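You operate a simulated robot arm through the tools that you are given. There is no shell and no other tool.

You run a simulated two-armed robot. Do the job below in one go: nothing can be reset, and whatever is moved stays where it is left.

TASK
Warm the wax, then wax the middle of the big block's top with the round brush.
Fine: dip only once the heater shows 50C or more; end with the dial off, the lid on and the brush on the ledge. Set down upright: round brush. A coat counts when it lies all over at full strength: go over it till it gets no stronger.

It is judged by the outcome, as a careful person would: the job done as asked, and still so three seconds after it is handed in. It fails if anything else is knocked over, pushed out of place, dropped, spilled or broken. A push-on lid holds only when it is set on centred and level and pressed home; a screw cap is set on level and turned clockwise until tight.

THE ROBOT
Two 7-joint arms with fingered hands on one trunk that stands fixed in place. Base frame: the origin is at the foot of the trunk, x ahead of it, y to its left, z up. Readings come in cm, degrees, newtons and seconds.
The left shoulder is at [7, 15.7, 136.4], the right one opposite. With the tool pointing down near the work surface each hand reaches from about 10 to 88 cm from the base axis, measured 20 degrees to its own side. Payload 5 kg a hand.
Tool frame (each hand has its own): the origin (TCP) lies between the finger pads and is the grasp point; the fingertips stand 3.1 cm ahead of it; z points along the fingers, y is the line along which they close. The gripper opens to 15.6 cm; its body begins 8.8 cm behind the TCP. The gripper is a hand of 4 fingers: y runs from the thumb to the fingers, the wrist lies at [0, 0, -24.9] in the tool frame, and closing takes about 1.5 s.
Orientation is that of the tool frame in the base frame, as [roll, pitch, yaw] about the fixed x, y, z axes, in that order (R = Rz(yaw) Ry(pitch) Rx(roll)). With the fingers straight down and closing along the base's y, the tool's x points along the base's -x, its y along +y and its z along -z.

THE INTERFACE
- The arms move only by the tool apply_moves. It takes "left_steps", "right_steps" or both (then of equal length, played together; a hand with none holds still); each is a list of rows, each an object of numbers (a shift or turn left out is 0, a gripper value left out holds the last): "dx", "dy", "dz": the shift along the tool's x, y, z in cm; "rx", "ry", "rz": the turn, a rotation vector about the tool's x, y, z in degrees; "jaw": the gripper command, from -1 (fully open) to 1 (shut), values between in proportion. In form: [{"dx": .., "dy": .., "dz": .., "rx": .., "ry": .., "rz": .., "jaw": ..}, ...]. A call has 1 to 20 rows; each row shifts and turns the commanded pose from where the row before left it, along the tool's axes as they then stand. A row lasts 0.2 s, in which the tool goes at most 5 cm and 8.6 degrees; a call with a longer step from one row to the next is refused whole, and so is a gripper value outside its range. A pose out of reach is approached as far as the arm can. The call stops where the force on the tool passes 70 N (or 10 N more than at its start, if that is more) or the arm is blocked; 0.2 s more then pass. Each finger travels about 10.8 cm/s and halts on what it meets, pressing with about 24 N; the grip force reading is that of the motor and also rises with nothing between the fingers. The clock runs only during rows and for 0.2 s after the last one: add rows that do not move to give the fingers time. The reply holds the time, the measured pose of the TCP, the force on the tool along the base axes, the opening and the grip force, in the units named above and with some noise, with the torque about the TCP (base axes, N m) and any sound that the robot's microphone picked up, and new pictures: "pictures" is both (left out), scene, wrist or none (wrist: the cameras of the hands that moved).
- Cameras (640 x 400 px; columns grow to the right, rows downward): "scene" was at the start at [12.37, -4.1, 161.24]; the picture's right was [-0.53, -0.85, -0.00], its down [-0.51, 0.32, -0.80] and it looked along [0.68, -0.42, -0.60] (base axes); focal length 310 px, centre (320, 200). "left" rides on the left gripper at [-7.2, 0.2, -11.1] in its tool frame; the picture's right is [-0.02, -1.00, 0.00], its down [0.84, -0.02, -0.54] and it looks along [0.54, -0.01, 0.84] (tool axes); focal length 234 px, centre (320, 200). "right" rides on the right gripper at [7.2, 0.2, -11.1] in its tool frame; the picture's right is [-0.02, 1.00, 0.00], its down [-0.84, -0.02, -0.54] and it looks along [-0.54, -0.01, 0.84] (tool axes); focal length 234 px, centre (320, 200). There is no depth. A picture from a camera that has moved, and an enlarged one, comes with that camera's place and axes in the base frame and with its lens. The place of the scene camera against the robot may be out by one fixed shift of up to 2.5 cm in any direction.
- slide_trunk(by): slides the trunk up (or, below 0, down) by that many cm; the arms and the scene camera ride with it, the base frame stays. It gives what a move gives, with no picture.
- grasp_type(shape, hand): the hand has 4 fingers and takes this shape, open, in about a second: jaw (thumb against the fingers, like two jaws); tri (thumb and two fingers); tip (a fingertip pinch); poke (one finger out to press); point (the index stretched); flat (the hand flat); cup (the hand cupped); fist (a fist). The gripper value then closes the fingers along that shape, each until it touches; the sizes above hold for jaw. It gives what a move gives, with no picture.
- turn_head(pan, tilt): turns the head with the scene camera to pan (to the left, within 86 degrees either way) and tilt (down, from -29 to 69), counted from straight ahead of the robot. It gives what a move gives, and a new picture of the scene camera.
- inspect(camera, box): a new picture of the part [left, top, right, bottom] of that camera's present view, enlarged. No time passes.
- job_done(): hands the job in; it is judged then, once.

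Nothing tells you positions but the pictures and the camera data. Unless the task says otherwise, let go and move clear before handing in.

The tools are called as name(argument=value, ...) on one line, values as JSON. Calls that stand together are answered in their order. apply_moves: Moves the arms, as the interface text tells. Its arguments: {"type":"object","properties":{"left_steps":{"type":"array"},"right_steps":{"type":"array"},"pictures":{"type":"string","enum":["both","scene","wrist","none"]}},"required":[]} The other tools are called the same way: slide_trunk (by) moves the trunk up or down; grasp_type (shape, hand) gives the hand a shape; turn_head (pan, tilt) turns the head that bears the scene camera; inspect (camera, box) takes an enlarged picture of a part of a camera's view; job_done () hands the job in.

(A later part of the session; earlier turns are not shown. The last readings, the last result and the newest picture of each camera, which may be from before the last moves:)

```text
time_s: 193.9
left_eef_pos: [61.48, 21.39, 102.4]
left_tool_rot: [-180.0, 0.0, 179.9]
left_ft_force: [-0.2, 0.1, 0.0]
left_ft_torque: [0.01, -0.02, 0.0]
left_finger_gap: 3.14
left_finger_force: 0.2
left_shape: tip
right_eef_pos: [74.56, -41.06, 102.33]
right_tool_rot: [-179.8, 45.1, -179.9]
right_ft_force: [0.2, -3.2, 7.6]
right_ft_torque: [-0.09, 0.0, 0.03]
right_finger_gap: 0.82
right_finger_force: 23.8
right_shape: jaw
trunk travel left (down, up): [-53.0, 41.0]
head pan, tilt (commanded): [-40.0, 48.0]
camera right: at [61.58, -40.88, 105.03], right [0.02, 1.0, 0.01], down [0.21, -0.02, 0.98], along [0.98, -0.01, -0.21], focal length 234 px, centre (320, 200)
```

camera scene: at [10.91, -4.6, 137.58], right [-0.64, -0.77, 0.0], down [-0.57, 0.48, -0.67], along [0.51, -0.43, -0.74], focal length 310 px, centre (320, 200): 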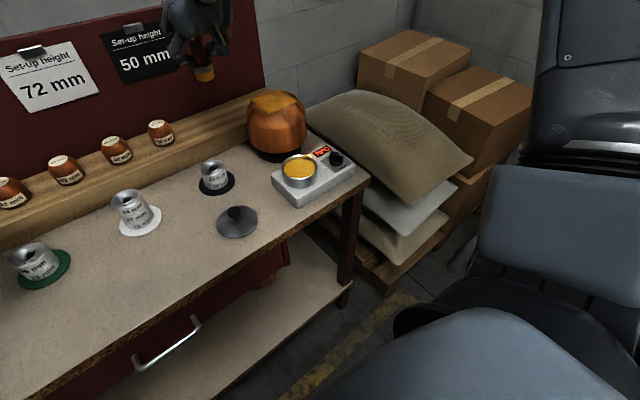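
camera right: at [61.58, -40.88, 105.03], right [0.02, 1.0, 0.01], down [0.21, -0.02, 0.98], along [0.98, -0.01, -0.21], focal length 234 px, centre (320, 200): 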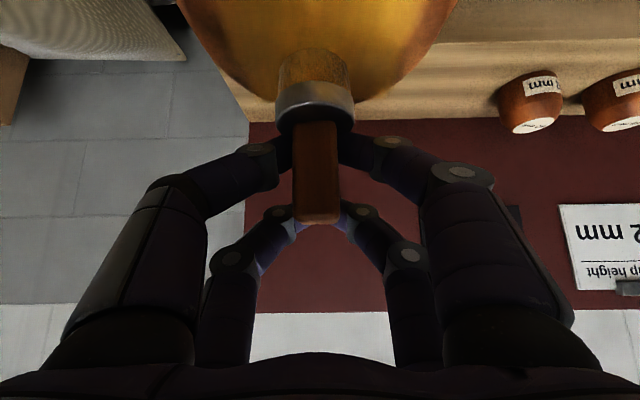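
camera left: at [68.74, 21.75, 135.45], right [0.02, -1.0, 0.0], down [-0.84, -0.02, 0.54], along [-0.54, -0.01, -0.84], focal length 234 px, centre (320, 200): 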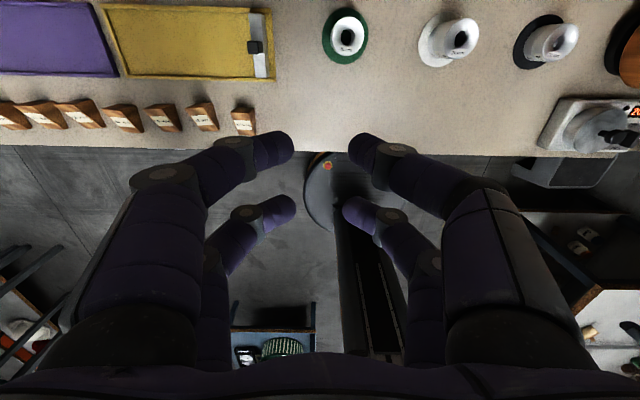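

The coat pass is done. Now returning the brush to its place on the ledge: lift, carry to (88, -28), and lower to just above the ledge.

apply_moves(right_steps=[{"dx": -0.8, "dz": -0.8}, {"dx": -2.2, "dz": -2.2}, {"dx": -2.8, "dz": -2.8}, {"dx": -1.9, "dy": 2.6, "dz": 1.9}, {"dx": -1.9, "dy": 2.6, "dz": 1.9}, {"dx": -1.9, "dy": 2.6, "dz": 1.9}, {"dx": -1.9, "dy": 2.6, "dz": 1.9}, {"dx": -1.9, "dy": 2.6, "dz": 1.9}, {}, {"dx": 2.5, "dz": 2.5}, {"dx": 2.5, "dz": 2.5}, {"dx": 2.5, "dz": 2.5}, {"dx": 1.6, "dz": 1.6}, {"dx": 1.0, "dz": 1.0}, {}], pictures="both")

inspect(camera="right", box=[180, 0, 460, 200])

inspect(camera="scene", box=[180, 30, 300, 130])

```text
time_s: 197.1
left_eef_pos: [61.56, 21.49, 102.4]
left_tool_rot: [180.0, 0.1, 179.9]
left_ft_force: [0.0, 0.6, 0.5]
left_ft_torque: [0.01, 0.0, -0.01]
left_finger_gap: 3.19
left_finger_force: 0.0
left_shape: tip
right_eef_pos: [87.99, -28.04, 96.03]
right_tool_rot: [-179.9, 44.9, -179.8]
right_ft_force: [0.1, -0.4, -1.2]
right_ft_torque: [-0.02, -0.02, -0.01]
right_finger_gap: 0.83
right_finger_force: 24.1
right_shape: jaw
trunk travel left (down, up): [-53.0, 41.0]
head pan, tilt (commanded): [-40.0, 48.0]
camera scene: at [11.01, -4.51, 137.58], right [-0.64, -0.77, 0.0], down [-0.57, 0.48, -0.67], along [0.51, -0.43, -0.74], focal length 310 px, centre (320, 200)
camera right: at [75.07, -27.84, 98.74], right [0.02, 1.0, 0.01], down [0.21, -0.02, 0.98], along [0.98, -0.01, -0.21], focal length 234 px, centre (320, 200)
```

scene: 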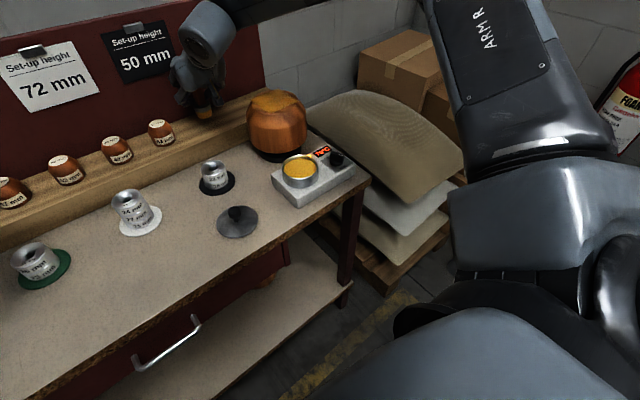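
right: 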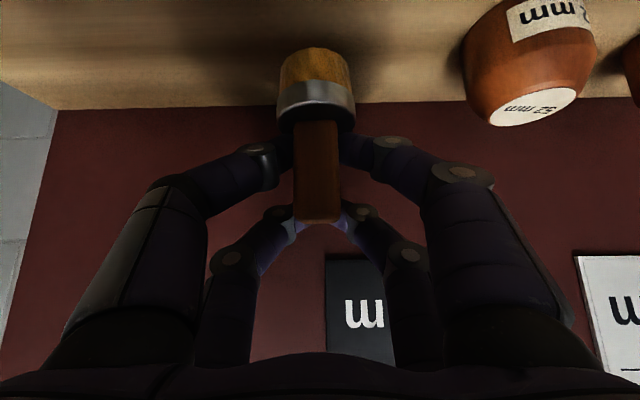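

```text
2.00 times, centred on (320, 100) of right
camera zoom: at [75.07, -27.84, 98.74], right [0.02, 1.0, 0.01], down [0.21, -0.02, 0.98], along [0.98, -0.01, -0.21], focal length 468 px, centre (320, 400)
```

zoom: 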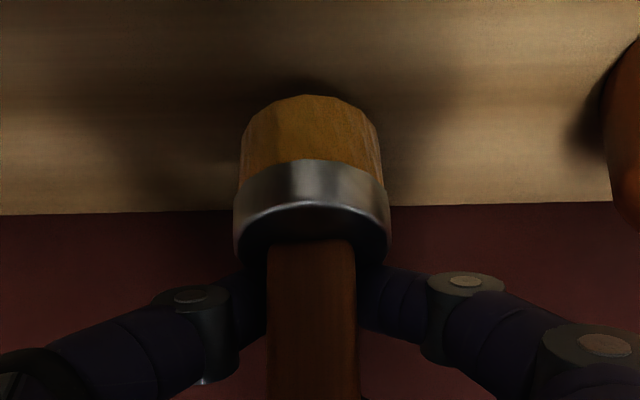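

```text
4.00 times, centred on (240, 80) of scene
camera zoom: at [11.01, -4.51, 137.58], right [-0.64, -0.77, 0.0], down [-0.57, 0.48, -0.67], along [0.51, -0.43, -0.74], focal length 1239 px, centre (640, 680)
```

zoom: 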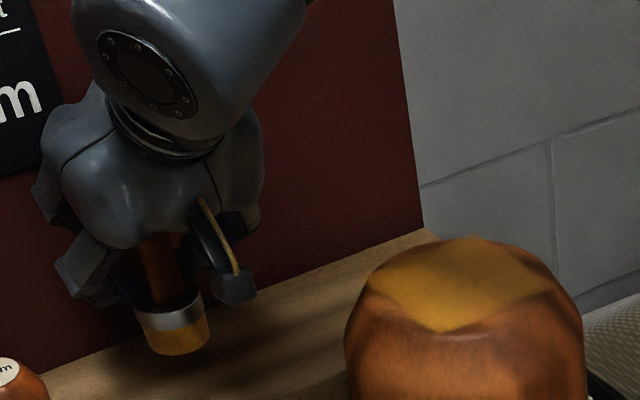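

The brush looks upright above its place. Lowering gently to the ledge.

apply_moves(right_steps=[{"dx": 0.6, "dz": 0.6}, {"dx": 0.6, "dz": 0.6}, {"dx": 0.4, "dz": 0.4}, {}], pictures="none")

apply_moves(right_steps=[{"dx": 0.15, "dz": 0.15}, {"dx": 0.1, "dz": 0.1}, {}], pictures="none")

```text
time_s: 198.1
left_eef_pos: [61.56, 21.49, 102.22]
left_tool_rot: [180.0, 0.0, 180.0]
left_ft_force: [-0.4, -0.1, -0.5]
left_ft_torque: [-0.02, 0.0, 0.0]
left_finger_gap: 3.15
left_finger_force: 0.0
left_shape: tip
right_eef_pos: [87.91, -28.08, 93.83]
right_tool_rot: [-179.7, 44.8, -179.9]
right_ft_force: [-0.6, 0.4, -0.7]
right_ft_torque: [0.03, -0.01, -0.01]
right_finger_gap: 0.8
right_finger_force: 24.0
right_shape: jaw
trunk travel left (down, up): [-53.0, 41.0]
head pan, tilt (commanded): [-40.0, 48.0]
```

```text
time_s: 198.9
left_eef_pos: [61.58, 21.43, 102.29]
left_tool_rot: [-180.0, 0.0, 179.9]
left_ft_force: [-0.4, 0.9, -0.2]
left_ft_torque: [0.02, 0.0, 0.01]
left_finger_gap: 3.16
left_finger_force: 0.1
left_shape: tip
right_eef_pos: [88.01, -28.09, 93.39]
right_tool_rot: [-179.8, 44.9, -179.8]
right_ft_force: [1.0, -0.2, -0.9]
right_ft_torque: [0.0, 0.0, -0.01]
right_finger_gap: 0.82
right_finger_force: 23.8
right_shape: jaw
trunk travel left (down, up): [-53.0, 41.0]
head pan, tilt (commanded): [-40.0, 48.0]
```

apply_moves(right_steps=[{"dx": 0.1, "dz": 0.1}, {"dx": 0.06, "dz": 0.06}, {}], pictures="none")

inspect(camera="right", box=[180, 0, 460, 200])

```text
time_s: 199.7
left_eef_pos: [61.63, 21.54, 102.5]
left_tool_rot: [179.9, 0.0, 179.9]
left_ft_force: [1.1, 0.0, -0.3]
left_ft_torque: [0.01, 0.01, 0.01]
left_finger_gap: 3.15
left_finger_force: 0.0
left_shape: tip
right_eef_pos: [88.01, -28.0, 93.23]
right_tool_rot: [-179.7, 45.0, -179.9]
right_ft_force: [0.5, -0.3, -0.1]
right_ft_torque: [-0.03, 0.0, 0.01]
right_finger_gap: 0.83
right_finger_force: 24.1
right_shape: jaw
trunk travel left (down, up): [-53.0, 41.0]
head pan, tilt (commanded): [-40.0, 48.0]
```

```text
2.00 times, centred on (320, 100) of right
camera zoom: at [75.07, -27.89, 95.94], right [0.02, 1.0, 0.01], down [0.21, -0.02, 0.98], along [0.98, -0.01, -0.21], focal length 468 px, centre (320, 400)
```

zoom: 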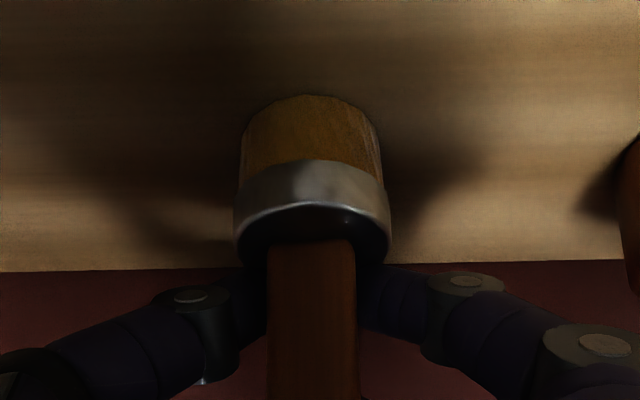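

apply_moves(right_steps=[{"dx": 0.08, "dz": 0.08}, {"dx": 0.05, "dz": 0.05}, {}], pictures="none")

apply_moves(right_steps=[{"dx": 0.08, "dz": 0.08}, {}], pictures="none")

```text
time_s: 200.5
left_eef_pos: [61.6, 21.43, 102.4]
left_tool_rot: [179.9, 0.0, 179.9]
left_ft_force: [-0.7, -0.1, -0.5]
left_ft_torque: [0.01, 0.01, 0.04]
left_finger_gap: 3.15
left_finger_force: 0.0
left_shape: tip
right_eef_pos: [87.91, -28.15, 93.08]
right_tool_rot: [-179.8, 45.1, -179.8]
right_ft_force: [0.3, -0.5, 2.8]
right_ft_torque: [0.04, -0.04, 0.0]
right_finger_gap: 0.8
right_finger_force: 23.8
right_shape: jaw
trunk travel left (down, up): [-53.0, 41.0]
head pan, tilt (commanded): [-40.0, 48.0]
```

```text
time_s: 201.1
left_eef_pos: [61.58, 21.46, 102.3]
left_tool_rot: [179.9, 0.0, 180.0]
left_ft_force: [-0.7, 1.0, -0.4]
left_ft_torque: [0.01, 0.03, -0.02]
left_finger_gap: 3.15
left_finger_force: 0.1
left_shape: tip
right_eef_pos: [87.81, -27.98, 93.09]
right_tool_rot: [-179.9, 45.1, -179.8]
right_ft_force: [2.0, 0.0, 8.3]
right_ft_torque: [0.09, -0.09, 0.01]
right_finger_gap: 0.8
right_finger_force: 24.0
right_shape: jaw
trunk travel left (down, up): [-53.0, 41.0]
head pan, tilt (commanded): [-40.0, 48.0]
```

The brush stands on the ledge with light pressure. Opening the fingers slowly.

apply_moves(right_steps=[{"jaw": 0.8}, {"jaw": 0.65}, {"jaw": 0.5}, {"jaw": 0.42}, {}, {}], pictures="wrist")

inspect(camera="right", box=[180, 0, 460, 200])

```text
time_s: 202.5
left_eef_pos: [61.63, 21.44, 102.34]
left_tool_rot: [-179.9, 0.0, 179.8]
left_ft_force: [-0.2, 0.0, -0.1]
left_ft_torque: [-0.01, 0.03, 0.02]
left_finger_gap: 3.12
left_finger_force: 0.0
left_shape: tip
right_eef_pos: [87.92, -28.12, 92.87]
right_tool_rot: [-179.8, 44.8, -179.9]
right_ft_force: [0.5, -0.3, 2.4]
right_ft_torque: [-0.06, -0.02, 0.0]
right_finger_gap: 4.48
right_finger_force: 0.0
right_shape: jaw
trunk travel left (down, up): [-53.0, 41.0]
head pan, tilt (commanded): [-40.0, 48.0]
camera right: at [74.98, -27.91, 95.63], right [0.02, 1.0, 0.01], down [0.21, -0.02, 0.98], along [0.98, -0.01, -0.21], focal length 234 px, centre (320, 200)
```

right: 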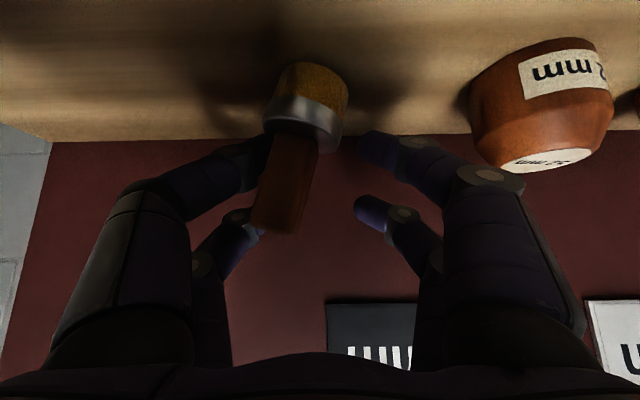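

```text
2.00 times, centred on (320, 100) of right
camera zoom: at [74.98, -27.91, 95.63], right [0.02, 1.0, 0.01], down [0.21, -0.02, 0.98], along [0.98, -0.01, -0.21], focal length 468 px, centre (320, 400)
```

zoom: 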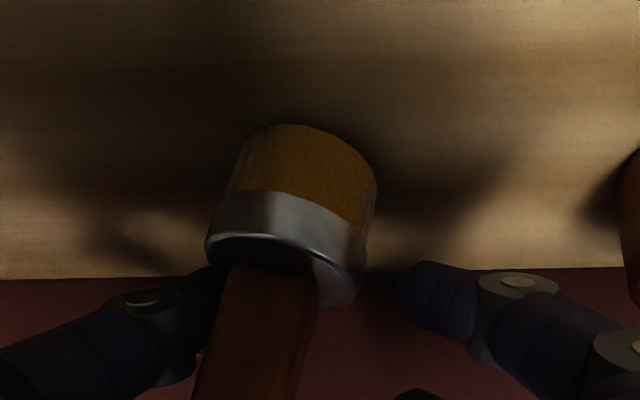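

The brush leaned against the opening finger. I'll close again gently to bring it back upright before letting go differently.

apply_moves(right_steps=[{"jaw": 0.55}, {"jaw": 0.65}, {"jaw": 0.72}, {}, {}], pictures="wrist")

inspect(camera="right", box=[180, 0, 460, 200])

```text
time_s: 203.7
left_eef_pos: [61.64, 21.53, 102.38]
left_tool_rot: [179.9, 0.1, 179.8]
left_ft_force: [0.1, -0.5, 0.2]
left_ft_torque: [-0.02, 0.0, -0.04]
left_finger_gap: 3.13
left_finger_force: 0.0
left_shape: tip
right_eef_pos: [87.78, -28.15, 93.04]
right_tool_rot: [-179.9, 45.0, -179.9]
right_ft_force: [1.5, 0.0, 6.9]
right_ft_torque: [0.16, -0.04, 0.01]
right_finger_gap: 1.1
right_finger_force: 23.9
right_shape: jaw
trunk travel left (down, up): [-53.0, 41.0]
head pan, tilt (commanded): [-40.0, 48.0]
camera right: at [75.0, -27.85, 95.77], right [0.02, 1.0, 0.01], down [0.21, -0.02, 0.98], along [0.98, -0.01, -0.21], focal length 234 px, centre (320, 200)
```

right: 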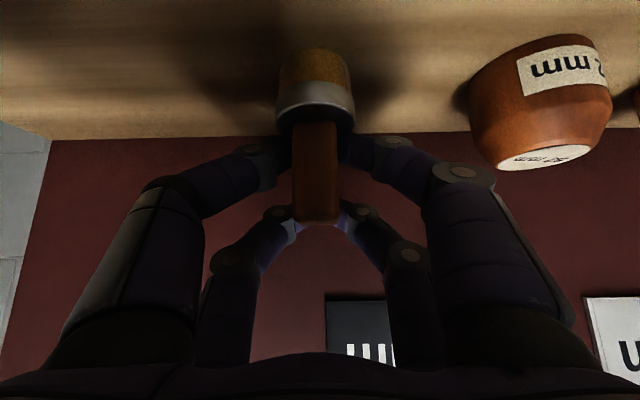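

```text
2.00 times, centred on (320, 100) of right
camera zoom: at [75.0, -27.85, 95.77], right [0.02, 1.0, 0.01], down [0.21, -0.02, 0.98], along [0.98, -0.01, -0.21], focal length 468 px, centre (320, 400)
```

zoom: 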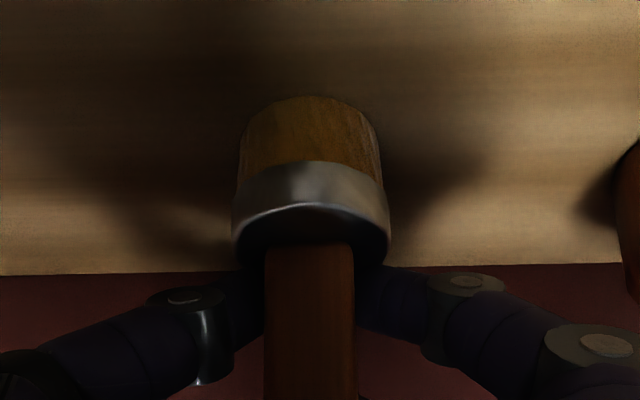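

Upright again. Before opening I'll relieve the downward pressure so no finger drags the handle.

apply_moves(right_steps=[{"dx": -0.08, "dz": -0.08}, {}], pictures="none")

apply_moves(right_steps=[{"dx": -0.06, "dz": -0.06}, {}], pictures="none")

```text
time_s: 204.3
left_eef_pos: [61.62, 21.43, 102.31]
left_tool_rot: [-179.9, 0.0, 179.9]
left_ft_force: [0.4, -0.4, -0.4]
left_ft_torque: [0.04, 0.01, -0.01]
left_finger_gap: 3.2
left_finger_force: 0.1
left_shape: tip
right_eef_pos: [87.96, -28.0, 93.16]
right_tool_rot: [-179.7, 44.9, -179.7]
right_ft_force: [-0.4, 0.6, 4.4]
right_ft_torque: [0.13, 0.01, 0.01]
right_finger_gap: 1.13
right_finger_force: 24.0
right_shape: jaw
trunk travel left (down, up): [-53.0, 41.0]
head pan, tilt (commanded): [-40.0, 48.0]
```

```text
time_s: 204.9
left_eef_pos: [61.44, 21.55, 102.24]
left_tool_rot: [180.0, 0.0, 179.9]
left_ft_force: [0.1, -0.5, -0.8]
left_ft_torque: [-0.03, -0.03, -0.04]
left_finger_gap: 3.15
left_finger_force: 0.0
left_shape: tip
right_eef_pos: [87.8, -28.05, 93.04]
right_tool_rot: [-179.7, 44.7, -179.8]
right_ft_force: [-0.1, 1.5, 0.9]
right_ft_torque: [0.05, -0.01, -0.03]
right_finger_gap: 1.12
right_finger_force: 24.3
right_shape: jaw
trunk travel left (down, up): [-53.0, 41.0]
head pan, tilt (commanded): [-40.0, 48.0]
```

Pressure relieved (under 1 N). Opening in tiny increments.

apply_moves(right_steps=[{"jaw": 0.7}, {}, {"jaw": 0.68}, {}, {"jaw": 0.66}, {}], pictures="wrist")

inspect(camera="right", box=[180, 0, 460, 200])

```text
time_s: 206.3
left_eef_pos: [61.52, 21.56, 102.36]
left_tool_rot: [-180.0, 0.0, 180.0]
left_ft_force: [1.1, 0.3, 0.3]
left_ft_torque: [0.01, 0.0, 0.04]
left_finger_gap: 3.14
left_finger_force: 0.3
left_shape: tip
right_eef_pos: [87.86, -28.01, 93.09]
right_tool_rot: [-179.8, 45.0, -179.9]
right_ft_force: [-0.8, 1.1, 0.8]
right_ft_torque: [-0.04, 0.04, -0.02]
right_finger_gap: 2.59
right_finger_force: 0.1
right_shape: jaw
trunk travel left (down, up): [-53.0, 41.0]
head pan, tilt (commanded): [-40.0, 48.0]
camera right: at [75.03, -27.88, 95.86], right [0.02, 1.0, 0.01], down [0.21, -0.02, 0.98], along [0.98, -0.01, -0.21], focal length 234 px, centre (320, 200)
```

right: 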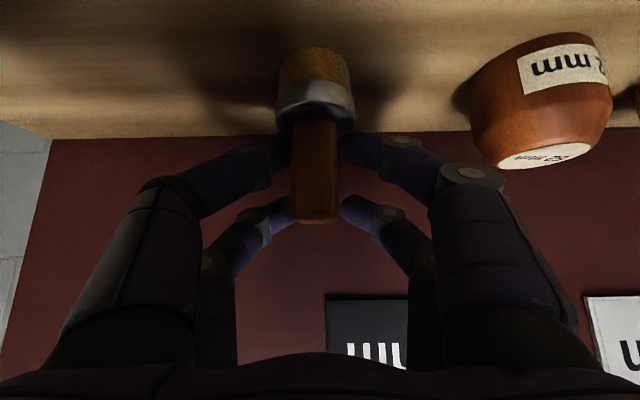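

```text
2.00 times, centred on (320, 100) of right
camera zoom: at [75.03, -27.88, 95.86], right [0.02, 1.0, 0.01], down [0.21, -0.02, 0.98], along [0.98, -0.01, -0.21], focal length 468 px, centre (320, 400)
```

zoom: 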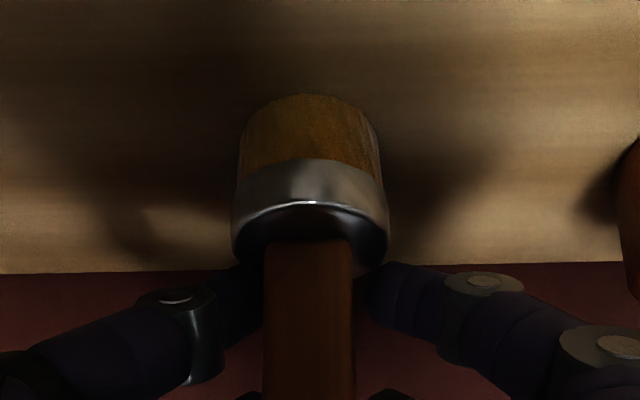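

Released with the brush standing; opening a bit more.

apply_moves(right_steps=[{"jaw": 0.63}, {}, {"jaw": 0.6}, {}], pictures="none")

inspect(camera="right", box=[180, 0, 460, 200])

```text
time_s: 207.3
left_eef_pos: [61.51, 21.38, 102.23]
left_tool_rot: [180.0, 0.1, 179.9]
left_ft_force: [0.1, 0.6, -0.3]
left_ft_torque: [-0.03, 0.01, 0.01]
left_finger_gap: 3.15
left_finger_force: 0.0
left_shape: tip
right_eef_pos: [87.89, -28.0, 93.13]
right_tool_rot: [-179.8, 44.8, -179.9]
right_ft_force: [0.6, 0.5, 0.8]
right_ft_torque: [-0.01, -0.01, -0.03]
right_finger_gap: 3.07
right_finger_force: 0.1
right_shape: jaw
trunk travel left (down, up): [-53.0, 41.0]
head pan, tilt (commanded): [-40.0, 48.0]
```

```text
2.00 times, centred on (320, 100) of right
camera zoom: at [75.03, -27.88, 95.85], right [0.02, 1.0, 0.01], down [0.21, -0.02, 0.98], along [0.98, -0.01, -0.21], focal length 468 px, centre (320, 400)
```

zoom: 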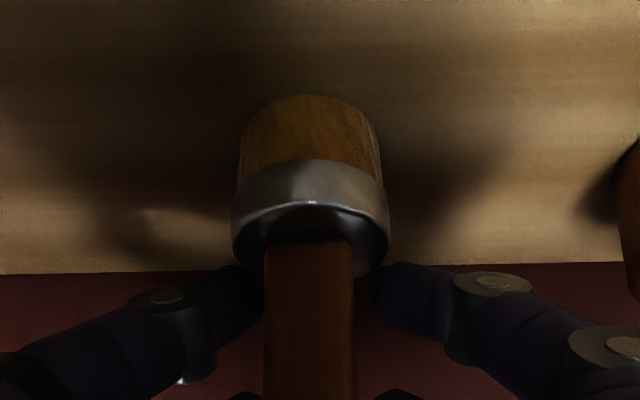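

It stands by itself. Opening wider.

apply_moves(right_steps=[{"jaw": 0.55}, {}, {"jaw": 0.5}, {}, {"jaw": 0.45}, {}], pictures="none")

inspect(camera="right", box=[180, 0, 460, 200])

```text
time_s: 208.7
left_eef_pos: [61.56, 21.38, 102.25]
left_tool_rot: [-180.0, 0.0, 179.8]
left_ft_force: [1.0, 0.3, 0.1]
left_ft_torque: [0.0, -0.01, 0.01]
left_finger_gap: 3.13
left_finger_force: 0.1
left_shape: tip
right_eef_pos: [87.9, -28.05, 93.08]
right_tool_rot: [-179.7, 44.9, -179.9]
right_ft_force: [0.5, -0.5, -0.7]
right_ft_torque: [0.0, 0.02, 0.03]
right_finger_gap: 4.23
right_finger_force: 0.1
right_shape: jaw
trunk travel left (down, up): [-53.0, 41.0]
head pan, tilt (commanded): [-40.0, 48.0]
```

```text
2.00 times, centred on (320, 100) of right
camera zoom: at [75.03, -27.88, 95.85], right [0.02, 1.0, 0.01], down [0.21, -0.02, 0.98], along [0.98, -0.01, -0.21], focal length 468 px, centre (320, 400)
```

zoom: 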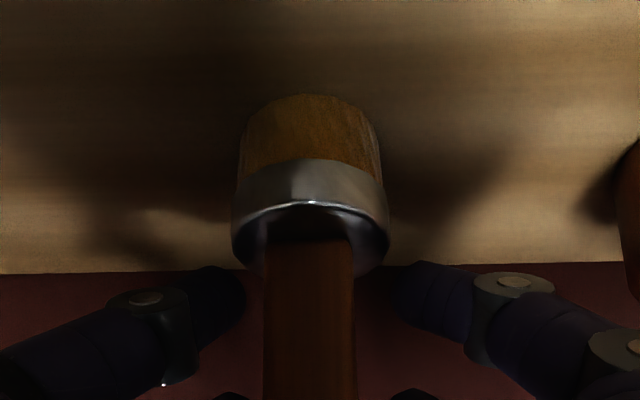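

The brush stands free and upright with clearance on both sides. Rising straight up off it.

apply_moves(right_steps=[{"dy": -0.15}, {"dx": -0.7, "dz": -0.7}, {"dx": -1.4, "dz": -1.4}, {"dx": -2.0, "dz": -2.0}, {"dx": -2.5, "dz": -2.5}, {"dx": -2.5, "dz": -2.5}, {}], pictures="both")

inspect(camera="scene", box=[170, 30, 330, 150])

inspect(camera="right", box=[180, 0, 460, 200])

```text
time_s: 210.3
left_eef_pos: [61.5, 21.42, 102.3]
left_tool_rot: [180.0, -0.2, 179.9]
left_ft_force: [-0.1, -1.2, 0.4]
left_ft_torque: [0.01, 0.01, 0.0]
left_finger_gap: 3.18
left_finger_force: 0.1
left_shape: tip
right_eef_pos: [87.99, -28.09, 106.04]
right_tool_rot: [-179.8, 44.7, -179.9]
right_ft_force: [-0.7, -0.7, 0.2]
right_ft_torque: [0.02, -0.02, 0.0]
right_finger_gap: 4.24
right_finger_force: 0.0
right_shape: jaw
trunk travel left (down, up): [-53.0, 41.0]
head pan, tilt (commanded): [-40.0, 48.0]
camera scene: at [11.06, -4.54, 137.57], right [-0.64, -0.77, 0.0], down [-0.57, 0.48, -0.67], along [0.51, -0.43, -0.74], focal length 310 px, centre (320, 200)
camera right: at [75.06, -28.05, 108.75], right [0.02, 1.0, 0.01], down [0.21, -0.02, 0.98], along [0.98, -0.01, -0.21], focal length 234 px, centre (320, 200)
```

scene: 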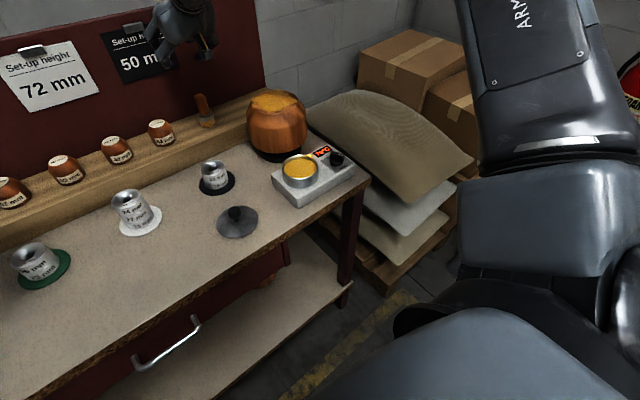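
right: 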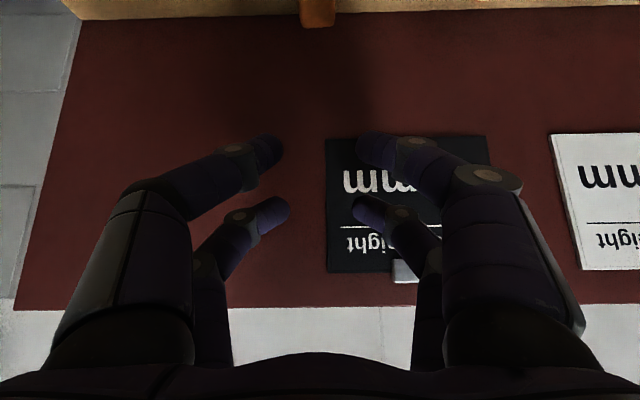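

```text
3.33 times, centred on (250, 90) of scene
camera zoom: at [11.06, -4.54, 137.57], right [-0.64, -0.77, 0.0], down [-0.57, 0.48, -0.67], along [0.51, -0.43, -0.74], focal length 1033 px, centre (553, 567)
```

zoom: 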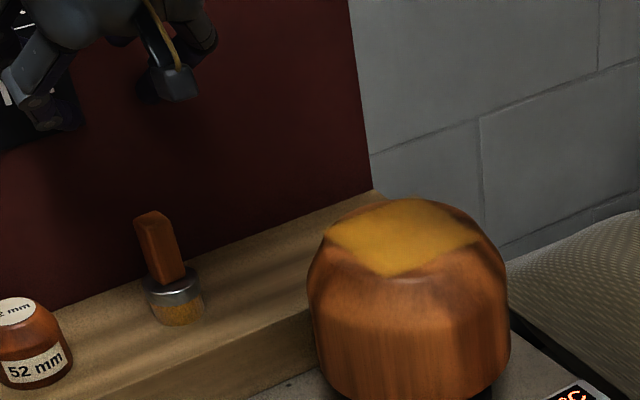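

```text
2.00 times, centred on (320, 100) of right
camera zoom: at [75.06, -28.05, 108.75], right [0.02, 1.0, 0.01], down [0.21, -0.02, 0.98], along [0.98, -0.01, -0.21], focal length 468 px, centre (320, 400)
```

zoom: 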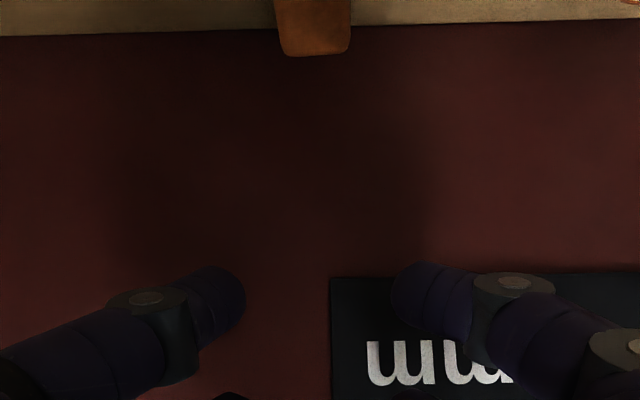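

The brush stands upright on the ledge and the coat is a clean square in the middle. Next I'll back away, raise the trunk 12 cm to the height where the dial grip worked, and straighten the hand.

apply_moves(right_steps=[{"dx": 1.5, "dz": -3.5}, {"dx": 2.7, "dz": -2.7}, {"dx": 2.7, "dz": -2.7}, {"dx": 2.7, "dz": -2.7}, {"dx": 2.7, "dz": -2.7}, {}], pictures="none")

slide_trunk(by=12)

apply_moves(right_steps=[{"ry": 7.5}, {"ry": 7.5}, {"ry": 7.5}, {"ry": 7.5}, {"ry": 7.5}, {"ry": 7.5}, {}], pictures="scene")

```text
time_s: 211.7
left_eef_pos: [61.58, 21.43, 102.35]
left_tool_rot: [-180.0, -0.1, 180.0]
left_ft_force: [0.4, 0.3, -0.2]
left_ft_torque: [-0.01, 0.01, -0.02]
left_finger_gap: 3.14
left_finger_force: 0.0
left_shape: tip
right_eef_pos: [69.02, -28.2, 107.3]
right_tool_rot: [-179.8, 44.8, -179.9]
right_ft_force: [0.6, 0.1, -0.1]
right_ft_torque: [-0.01, -0.01, 0.02]
right_finger_gap: 4.26
right_finger_force: 0.1
right_shape: jaw
trunk travel left (down, up): [-53.0, 41.0]
head pan, tilt (commanded): [-40.0, 48.0]
```

```text
time_s: 213.2
left_eef_pos: [61.56, 21.48, 114.32]
left_tool_rot: [-179.9, 0.0, 179.9]
left_ft_force: [0.2, -0.1, 0.2]
left_ft_torque: [-0.02, 0.01, 0.0]
left_finger_gap: 3.16
left_finger_force: 0.0
left_shape: tip
right_eef_pos: [68.96, -28.27, 119.26]
right_tool_rot: [-179.8, 44.8, -180.0]
right_ft_force: [-0.6, -0.1, 0.3]
right_ft_torque: [0.01, 0.0, 0.0]
right_finger_gap: 4.26
right_finger_force: 0.0
right_shape: jaw
trunk travel left (down, up): [-65.0, 29.0]
head pan, tilt (commanded): [-40.0, 48.0]
```

```text
time_s: 214.8
left_eef_pos: [61.52, 21.49, 114.48]
left_tool_rot: [-180.0, -0.1, -180.0]
left_ft_force: [0.2, 0.1, 0.5]
left_ft_torque: [0.0, -0.01, 0.0]
left_finger_gap: 3.15
left_finger_force: 0.2
left_shape: tip
right_eef_pos: [68.89, -28.19, 119.34]
right_tool_rot: [-179.9, -0.1, -179.9]
right_ft_force: [-0.6, -0.5, -0.2]
right_ft_torque: [-0.01, 0.0, -0.01]
right_finger_gap: 4.26
right_finger_force: 0.1
right_shape: jaw
trunk travel left (down, up): [-65.0, 29.0]
head pan, tilt (commanded): [-40.0, 48.0]
camera scene: at [10.9, -4.55, 149.59], right [-0.64, -0.77, 0.0], down [-0.57, 0.48, -0.67], along [0.51, -0.43, -0.74], focal length 310 px, centre (320, 200)
```

scene: 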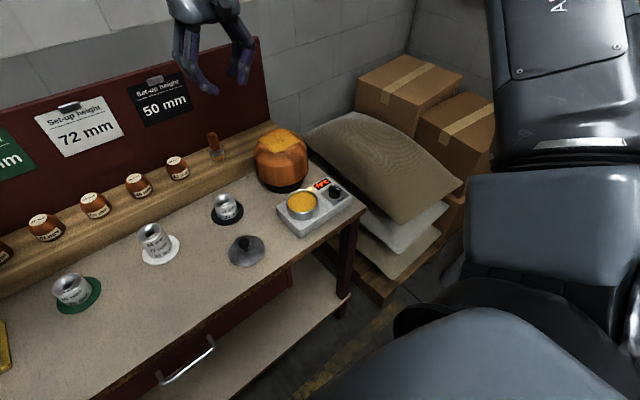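

Upright again. Moving above the dial with the hand yawed to match the bar.

apply_moves(right_steps=[{"dx": 2.08, "dy": -2.56, "dz": 1.0, "jaw": 0.74}, {"dx": 2.08, "dy": -2.56, "dz": 2.2}, {"dx": 2.08, "dy": -2.56, "dz": 2.4}, {"dx": 2.08, "dy": -2.56, "dz": 2.4}, {"dx": 2.08, "dy": -2.56, "dz": 2.6}, {"dx": 2.08, "dy": -2.56, "dz": 2.6}, {"dx": 2.08, "dy": -2.56, "dz": 2.6}, {"rz": -6.25}, {"rz": -6.25}, {}], pictures="both")

inspect(camera="right", box=[200, 20, 440, 220])

inspect(camera="scene", box=[240, 110, 380, 240])

```text
time_s: 217.0
left_eef_pos: [61.48, 21.4, 114.37]
left_tool_rot: [180.0, 0.0, 180.0]
left_ft_force: [0.5, 0.0, -0.4]
left_ft_torque: [0.02, 0.01, 0.01]
left_finger_gap: 3.13
left_finger_force: 0.1
left_shape: tip
right_eef_pos: [54.41, -46.15, 103.57]
right_tool_rot: [-179.9, -0.1, -167.5]
right_ft_force: [0.4, -0.7, 0.9]
right_ft_torque: [-0.03, -0.01, -0.04]
right_finger_gap: 2.08
right_finger_force: 0.0
right_shape: jaw
trunk travel left (down, up): [-65.0, 29.0]
head pan, tilt (commanded): [-40.0, 48.0]
camera scene: at [10.97, -4.58, 149.58], right [-0.64, -0.77, 0.0], down [-0.57, 0.48, -0.67], along [0.51, -0.43, -0.74], focal length 310 px, centre (320, 200)
camera right: at [47.35, -47.6, 114.77], right [-0.19, 0.98, 0.0], down [0.82, 0.16, 0.54], along [0.53, 0.1, -0.84], focal length 234 px, centre (320, 200)
```

scene: 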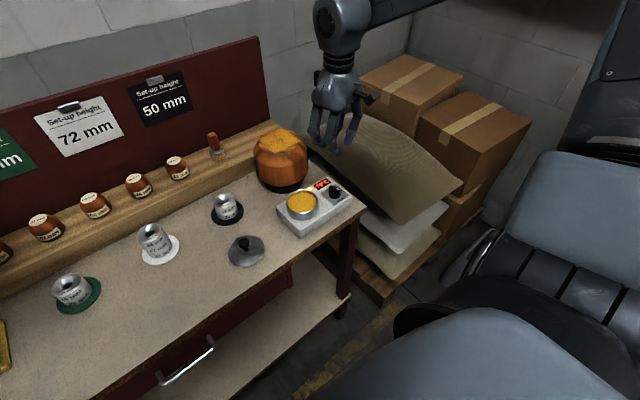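
right: 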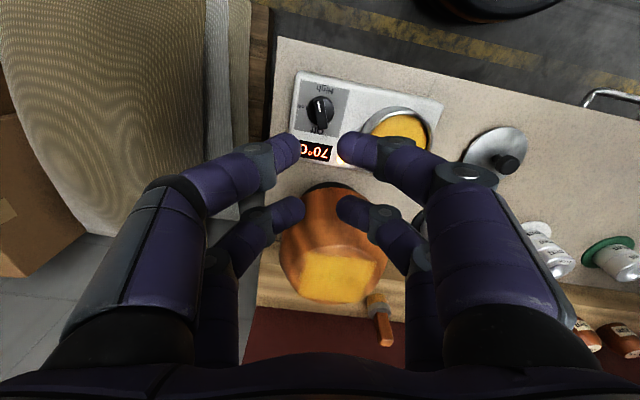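

```text
2.00 times, centred on (320, 120) of right
camera zoom: at [47.35, -47.6, 114.77], right [-0.19, 0.98, 0.0], down [0.82, 0.16, 0.54], along [0.53, 0.1, -0.84], focal length 468 px, centre (320, 360)
```

zoom: 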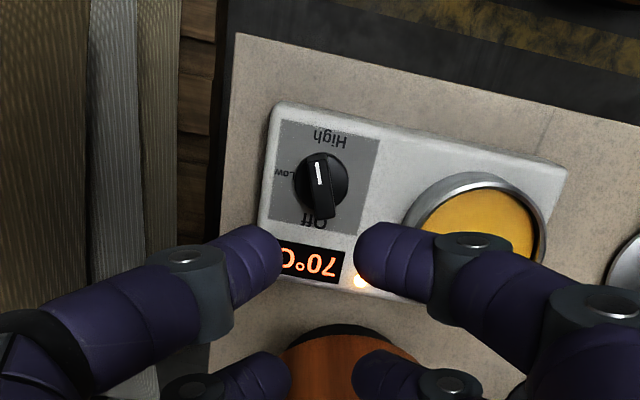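

```text
3.08 times, centred on (310, 175) of scene
camera zoom: at [10.97, -4.58, 149.58], right [-0.64, -0.77, 0.0], down [-0.57, 0.48, -0.67], along [0.51, -0.43, -0.74], focal length 953 px, centre (351, 277)
```

zoom: 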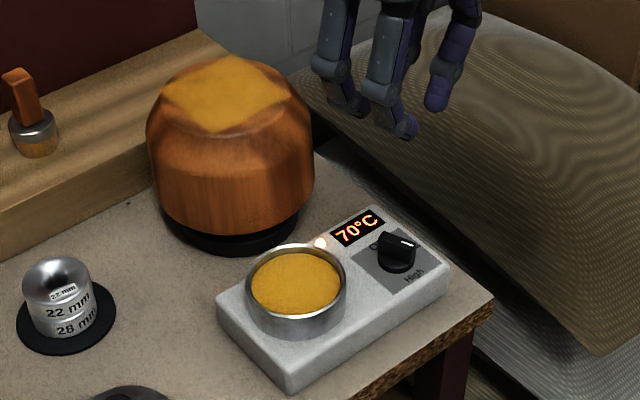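

The bar is aligned with the hand. Descending around it with a narrow opening.

apply_moves(right_steps=[{"dz": 4.0}, {"dz": 4.0}, {"dz": 3.0}, {}], pictures="none")

inspect(camera="right", box=[220, 70, 440, 230])

inspect(camera="scene", box=[280, 150, 370, 230])

```text
time_s: 218.0
left_eef_pos: [61.54, 21.39, 114.38]
left_tool_rot: [180.0, 0.0, -180.0]
left_ft_force: [-0.5, 0.2, -0.5]
left_ft_torque: [-0.03, -0.03, -0.04]
left_finger_gap: 3.14
left_finger_force: 0.0
left_shape: tip
right_eef_pos: [54.42, -46.14, 92.65]
right_tool_rot: [-179.9, -0.2, -167.6]
right_ft_force: [0.7, 0.7, -0.2]
right_ft_torque: [-0.02, 0.01, -0.02]
right_finger_gap: 2.05
right_finger_force: 0.0
right_shape: jaw
trunk travel left (down, up): [-65.0, 29.0]
head pan, tilt (commanded): [-40.0, 48.0]
```

```text
2.50 times, centred on (330, 150) of right
camera zoom: at [47.38, -47.51, 103.66], right [-0.19, 0.98, 0.0], down [0.82, 0.16, 0.54], along [0.53, 0.1, -0.84], focal length 585 px, centre (295, 325)
```

zoom: 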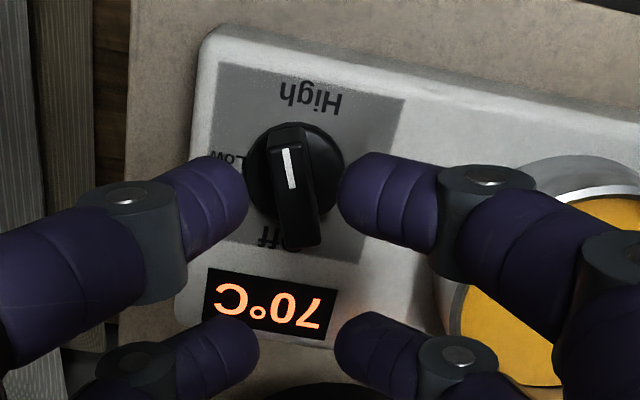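

```text
5.00 times, centred on (325, 190) of scene
camera zoom: at [10.97, -4.54, 149.58], right [-0.64, -0.77, 0.0], down [-0.57, 0.48, -0.67], along [0.51, -0.43, -0.74], focal length 1549 px, centre (295, 250)
```

zoom: 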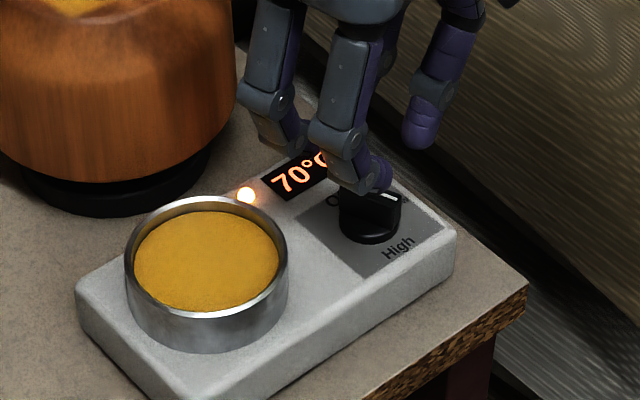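

Aligned. Lowering the rest, closing and turning counter-clockwise back toward Low.

apply_moves(right_steps=[{"dz": 2.0}, {"dz": 1.2}, {"dz": 0.85}, {"jaw": 1.0}, {}, {}, {}, {}], pictures="none")

inspect(camera="right", box=[220, 70, 440, 230])

```text
time_s: 219.8
left_eef_pos: [61.57, 21.54, 114.37]
left_tool_rot: [-180.0, 0.0, 179.9]
left_ft_force: [0.5, 0.6, 0.4]
left_ft_torque: [0.0, 0.02, -0.01]
left_finger_gap: 3.13
left_finger_force: 0.0
left_shape: tip
right_eef_pos: [54.52, -46.16, 88.52]
right_tool_rot: [-179.9, -0.3, -167.5]
right_ft_force: [-0.8, 1.6, -4.5]
right_ft_torque: [0.08, -0.07, 0.03]
right_finger_gap: 0.16
right_finger_force: 24.0
right_shape: jaw
trunk travel left (down, up): [-65.0, 29.0]
head pan, tilt (commanded): [-40.0, 48.0]
```

```text
2.50 times, centred on (330, 150) of right
camera zoom: at [47.41, -47.58, 99.67], right [-0.19, 0.98, 0.0], down [0.82, 0.16, 0.54], along [0.53, 0.1, -0.84], focal length 585 px, centre (295, 325)
```

zoom: 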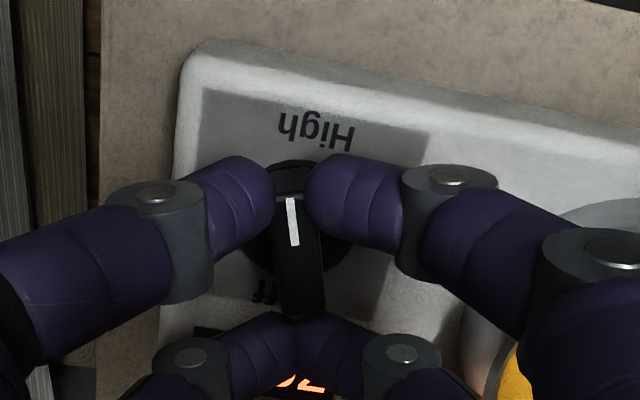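

apply_moves(right_steps=[{"dx": 0.008, "dy": 0.1, "rz": -8.5}, {"dx": 0.008, "dy": 0.1, "rz": -8.5}, {"dx": 0.008, "dy": 0.1, "rz": -8.5}, {"dx": 0.008, "dy": 0.1, "rz": -8.5}, {"dx": 0.008, "dy": 0.1, "rz": -8.5}, {"dx": 0.008, "dy": 0.1, "rz": -8.5}, {"dx": 0.008, "dy": 0.1, "rz": -8.5}, {"dx": 0.008, "dy": 0.1, "rz": -8.5}, {"dx": 0.008, "dy": 0.1, "rz": -8.5}], pictures="wrist")

inspect(camera="right", box=[220, 70, 440, 230])

```text
time_s: 221.8
left_eef_pos: [61.67, 21.43, 114.28]
left_tool_rot: [180.0, 0.0, 179.9]
left_ft_force: [-0.8, 0.2, -0.1]
left_ft_torque: [0.0, 0.0, 0.01]
left_finger_gap: 3.15
left_finger_force: 0.1
left_shape: tip
right_eef_pos: [53.79, -45.67, 88.6]
right_tool_rot: [179.8, -0.2, -90.9]
right_ft_force: [0.4, 7.4, -6.6]
right_ft_torque: [0.28, -0.03, -0.01]
right_finger_gap: 0.13
right_finger_force: 24.3
right_shape: jaw
trunk travel left (down, up): [-65.0, 29.0]
head pan, tilt (commanded): [-40.0, 48.0]
camera right: at [53.55, -52.84, 99.69], right [-1.0, 0.04, 0.0], down [0.03, 0.84, 0.54], along [0.02, 0.54, -0.84], focal length 234 px, centre (320, 200)
```

right: 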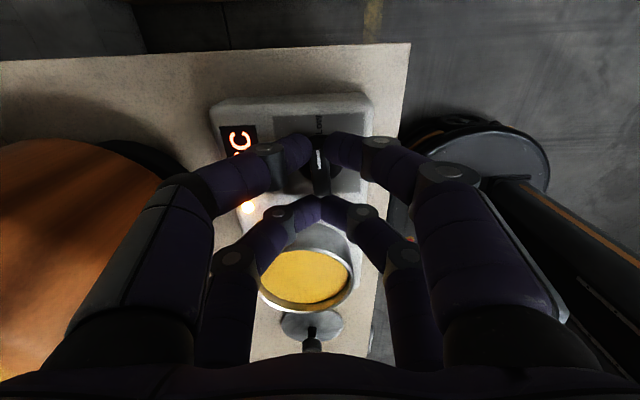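

```text
2.50 times, centred on (330, 150) of right
camera zoom: at [53.55, -52.84, 99.69], right [-1.0, 0.04, 0.0], down [0.03, 0.84, 0.54], along [0.02, 0.54, -0.84], focal length 585 px, centre (295, 325)
```

zoom: 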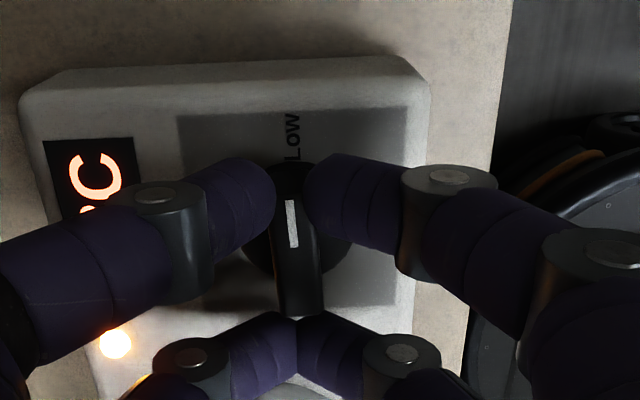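

Dial is at Low. Releasing, rising, and re-orienting for the second half of the turn to Off.

apply_moves(right_steps=[{"jaw": 0.8}, {}, {}, {"dz": -1.0}, {"dz": -2.0}, {"dz": -4.0}, {"dz": -4.0}, {"dz": -4.0}, {}], pictures="none")

inspect(camera="right", box=[200, 20, 440, 220])

```text
time_s: 223.8
left_eef_pos: [61.68, 21.35, 114.34]
left_tool_rot: [-180.0, 0.0, 179.9]
left_ft_force: [0.0, 0.2, 0.5]
left_ft_torque: [-0.02, -0.02, -0.02]
left_finger_gap: 3.16
left_finger_force: 0.1
left_shape: tip
right_eef_pos: [53.89, -45.6, 103.57]
right_tool_rot: [179.8, -0.1, -91.0]
right_ft_force: [-0.6, 0.2, 0.5]
right_ft_torque: [-0.01, 0.04, -0.01]
right_finger_gap: 1.56
right_finger_force: 0.1
right_shape: jaw
trunk travel left (down, up): [-65.0, 29.0]
head pan, tilt (commanded): [-40.0, 48.0]
```

```text
2.00 times, centred on (320, 120) of right
camera zoom: at [53.58, -52.82, 114.67], right [-1.0, 0.04, 0.0], down [0.04, 0.84, 0.54], along [0.02, 0.54, -0.84], focal length 468 px, centre (320, 360)
```

zoom: 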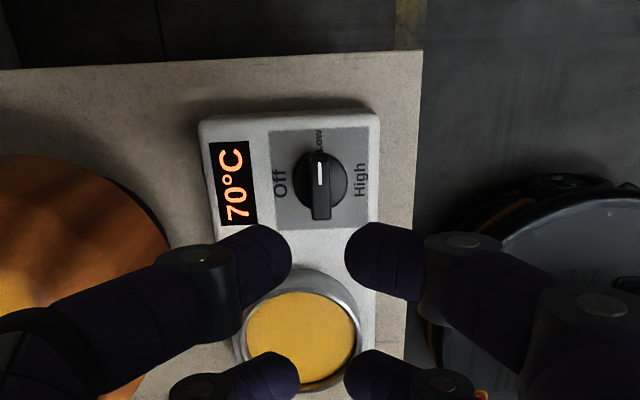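

apply_moves(right_steps=[{"rz": 8.5}, {"rz": 8.5}, {"rz": 8.5}, {"rz": 8.5}, {"rz": 8.5}, {"rz": 8.5}, {"rz": 8.5}, {"rz": 8.5}, {"rz": 8.5}, {"rz": 8.5}, {"rz": 4.0}, {"dx": 1.05, "dy": -1.6, "jaw": 0.6}, {}], pictures="none")

apply_moves(right_steps=[{"rx": -7.5}, {"rx": -7.5}, {"ry": -2.07, "rz": 7.73}, {"ry": -2.07, "rz": 7.73}, {"ry": -2.07, "rz": 7.73}, {"ry": -2.07, "rz": 7.73}, {"ry": -2.07, "rz": 7.73}, {"ry": -2.07, "rz": 7.73}, {"ry": -2.07, "rz": 7.73}, {"ry": -2.07, "rz": 7.73}, {"ry": -2.07, "rz": 7.73}, {"ry": -2.07, "rz": 7.73}, {"ry": -2.07, "rz": 7.73}, {}], pictures="both")

inspect(camera="right", box=[220, 20, 460, 220])

```text
time_s: 226.6
left_eef_pos: [61.5, 21.53, 114.34]
left_tool_rot: [-180.0, 0.0, 179.9]
left_ft_force: [-0.3, 0.0, 0.0]
left_ft_torque: [0.0, 0.01, 0.02]
left_finger_gap: 3.14
left_finger_force: 0.1
left_shape: tip
right_eef_pos: [52.71, -47.15, 103.75]
right_tool_rot: [-179.8, -0.1, 179.9]
right_ft_force: [-0.3, -0.5, 0.2]
right_ft_torque: [0.02, 0.0, -0.01]
right_finger_gap: 3.1
right_finger_force: 0.1
right_shape: jaw
trunk travel left (down, up): [-65.0, 29.0]
head pan, tilt (commanded): [-40.0, 48.0]
```

```text
time_s: 229.6
left_eef_pos: [61.54, 21.47, 114.38]
left_tool_rot: [-180.0, -0.1, 180.0]
left_ft_force: [-0.7, 0.4, -0.6]
left_ft_torque: [0.01, 0.01, 0.03]
left_finger_gap: 3.14
left_finger_force: 0.1
left_shape: tip
right_eef_pos: [52.67, -47.32, 103.59]
right_tool_rot: [165.0, 0.0, 92.0]
right_ft_force: [-0.6, -0.1, -0.4]
right_ft_torque: [0.02, 0.0, -0.02]
right_finger_gap: 3.08
right_finger_force: 0.0
right_shape: jaw
trunk travel left (down, up): [-65.0, 29.0]
head pan, tilt (commanded): [-40.0, 48.0]
camera scene: at [11.0, -4.53, 149.58], right [-0.64, -0.77, 0.0], down [-0.57, 0.48, -0.67], along [0.51, -0.43, -0.74], focal length 310 px, centre (320, 200)
camera right: at [49.83, -40.14, 114.35], right [0.97, 0.01, 0.26], down [-0.13, -0.84, 0.52], along [0.22, -0.54, -0.81], focal length 234 px, centre (320, 200)
```

scene: 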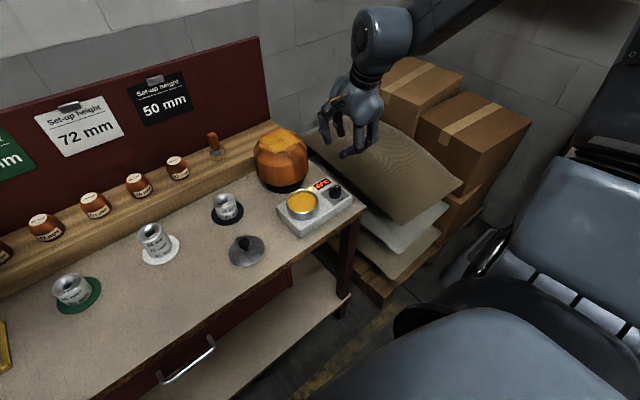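
right: 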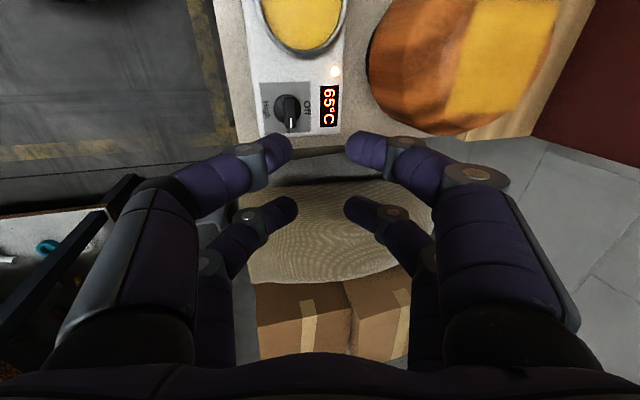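

```text
2.00 times, centred on (340, 120) of right
camera zoom: at [49.83, -40.14, 114.35], right [0.97, 0.01, 0.26], down [-0.13, -0.84, 0.52], along [0.22, -0.54, -0.81], focal length 468 px, centre (280, 360)
```

zoom: 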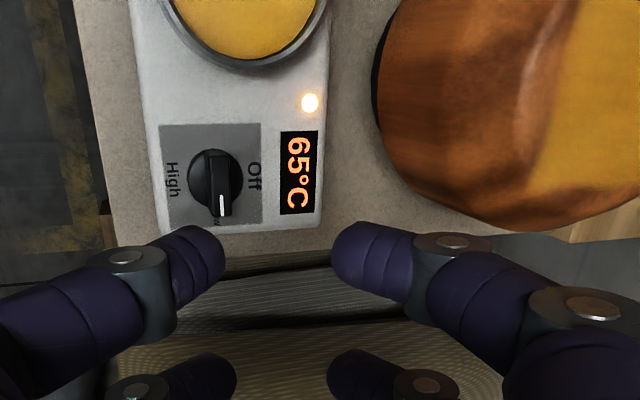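

Same pose as the earlier successful grip. Descending and gripping.

apply_moves(right_steps=[{"dx": 0.0, "dy": -0.78, "dz": 2.9}, {"dy": -0.78, "dz": 2.9}, {"dy": -0.78, "dz": 2.9}, {"dy": -0.78, "dz": 2.9}, {"dy": -0.4, "dz": 1.5}, {"dy": -0.4, "dz": 1.5}, {"jaw": 1.0}, {}, {}, {}, {}], pictures="none")

inspect(camera="right", box=[240, 90, 420, 230])

```text
time_s: 232.0
left_eef_pos: [61.51, 21.44, 114.33]
left_tool_rot: [-180.0, 0.1, 179.8]
left_ft_force: [-0.2, 0.2, -0.3]
left_ft_torque: [0.04, 0.0, -0.02]
left_finger_gap: 3.17
left_finger_force: 0.1
left_shape: tip
right_eef_pos: [52.65, -47.36, 88.49]
right_tool_rot: [165.1, 0.1, 92.0]
right_ft_force: [-0.1, 0.0, -2.2]
right_ft_torque: [-0.05, 0.05, -0.03]
right_finger_gap: 0.02
right_finger_force: 24.1
right_shape: jaw
trunk travel left (down, up): [-65.0, 29.0]
head pan, tilt (commanded): [-40.0, 48.0]
```

```text
2.86 times, centred on (330, 160) of right
camera zoom: at [49.79, -40.23, 99.22], right [0.97, 0.01, 0.26], down [-0.13, -0.84, 0.52], along [0.22, -0.54, -0.81], focal length 669 px, centre (291, 314)
```

zoom: 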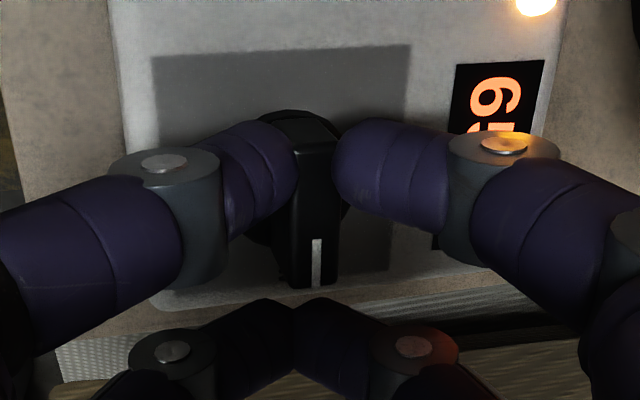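

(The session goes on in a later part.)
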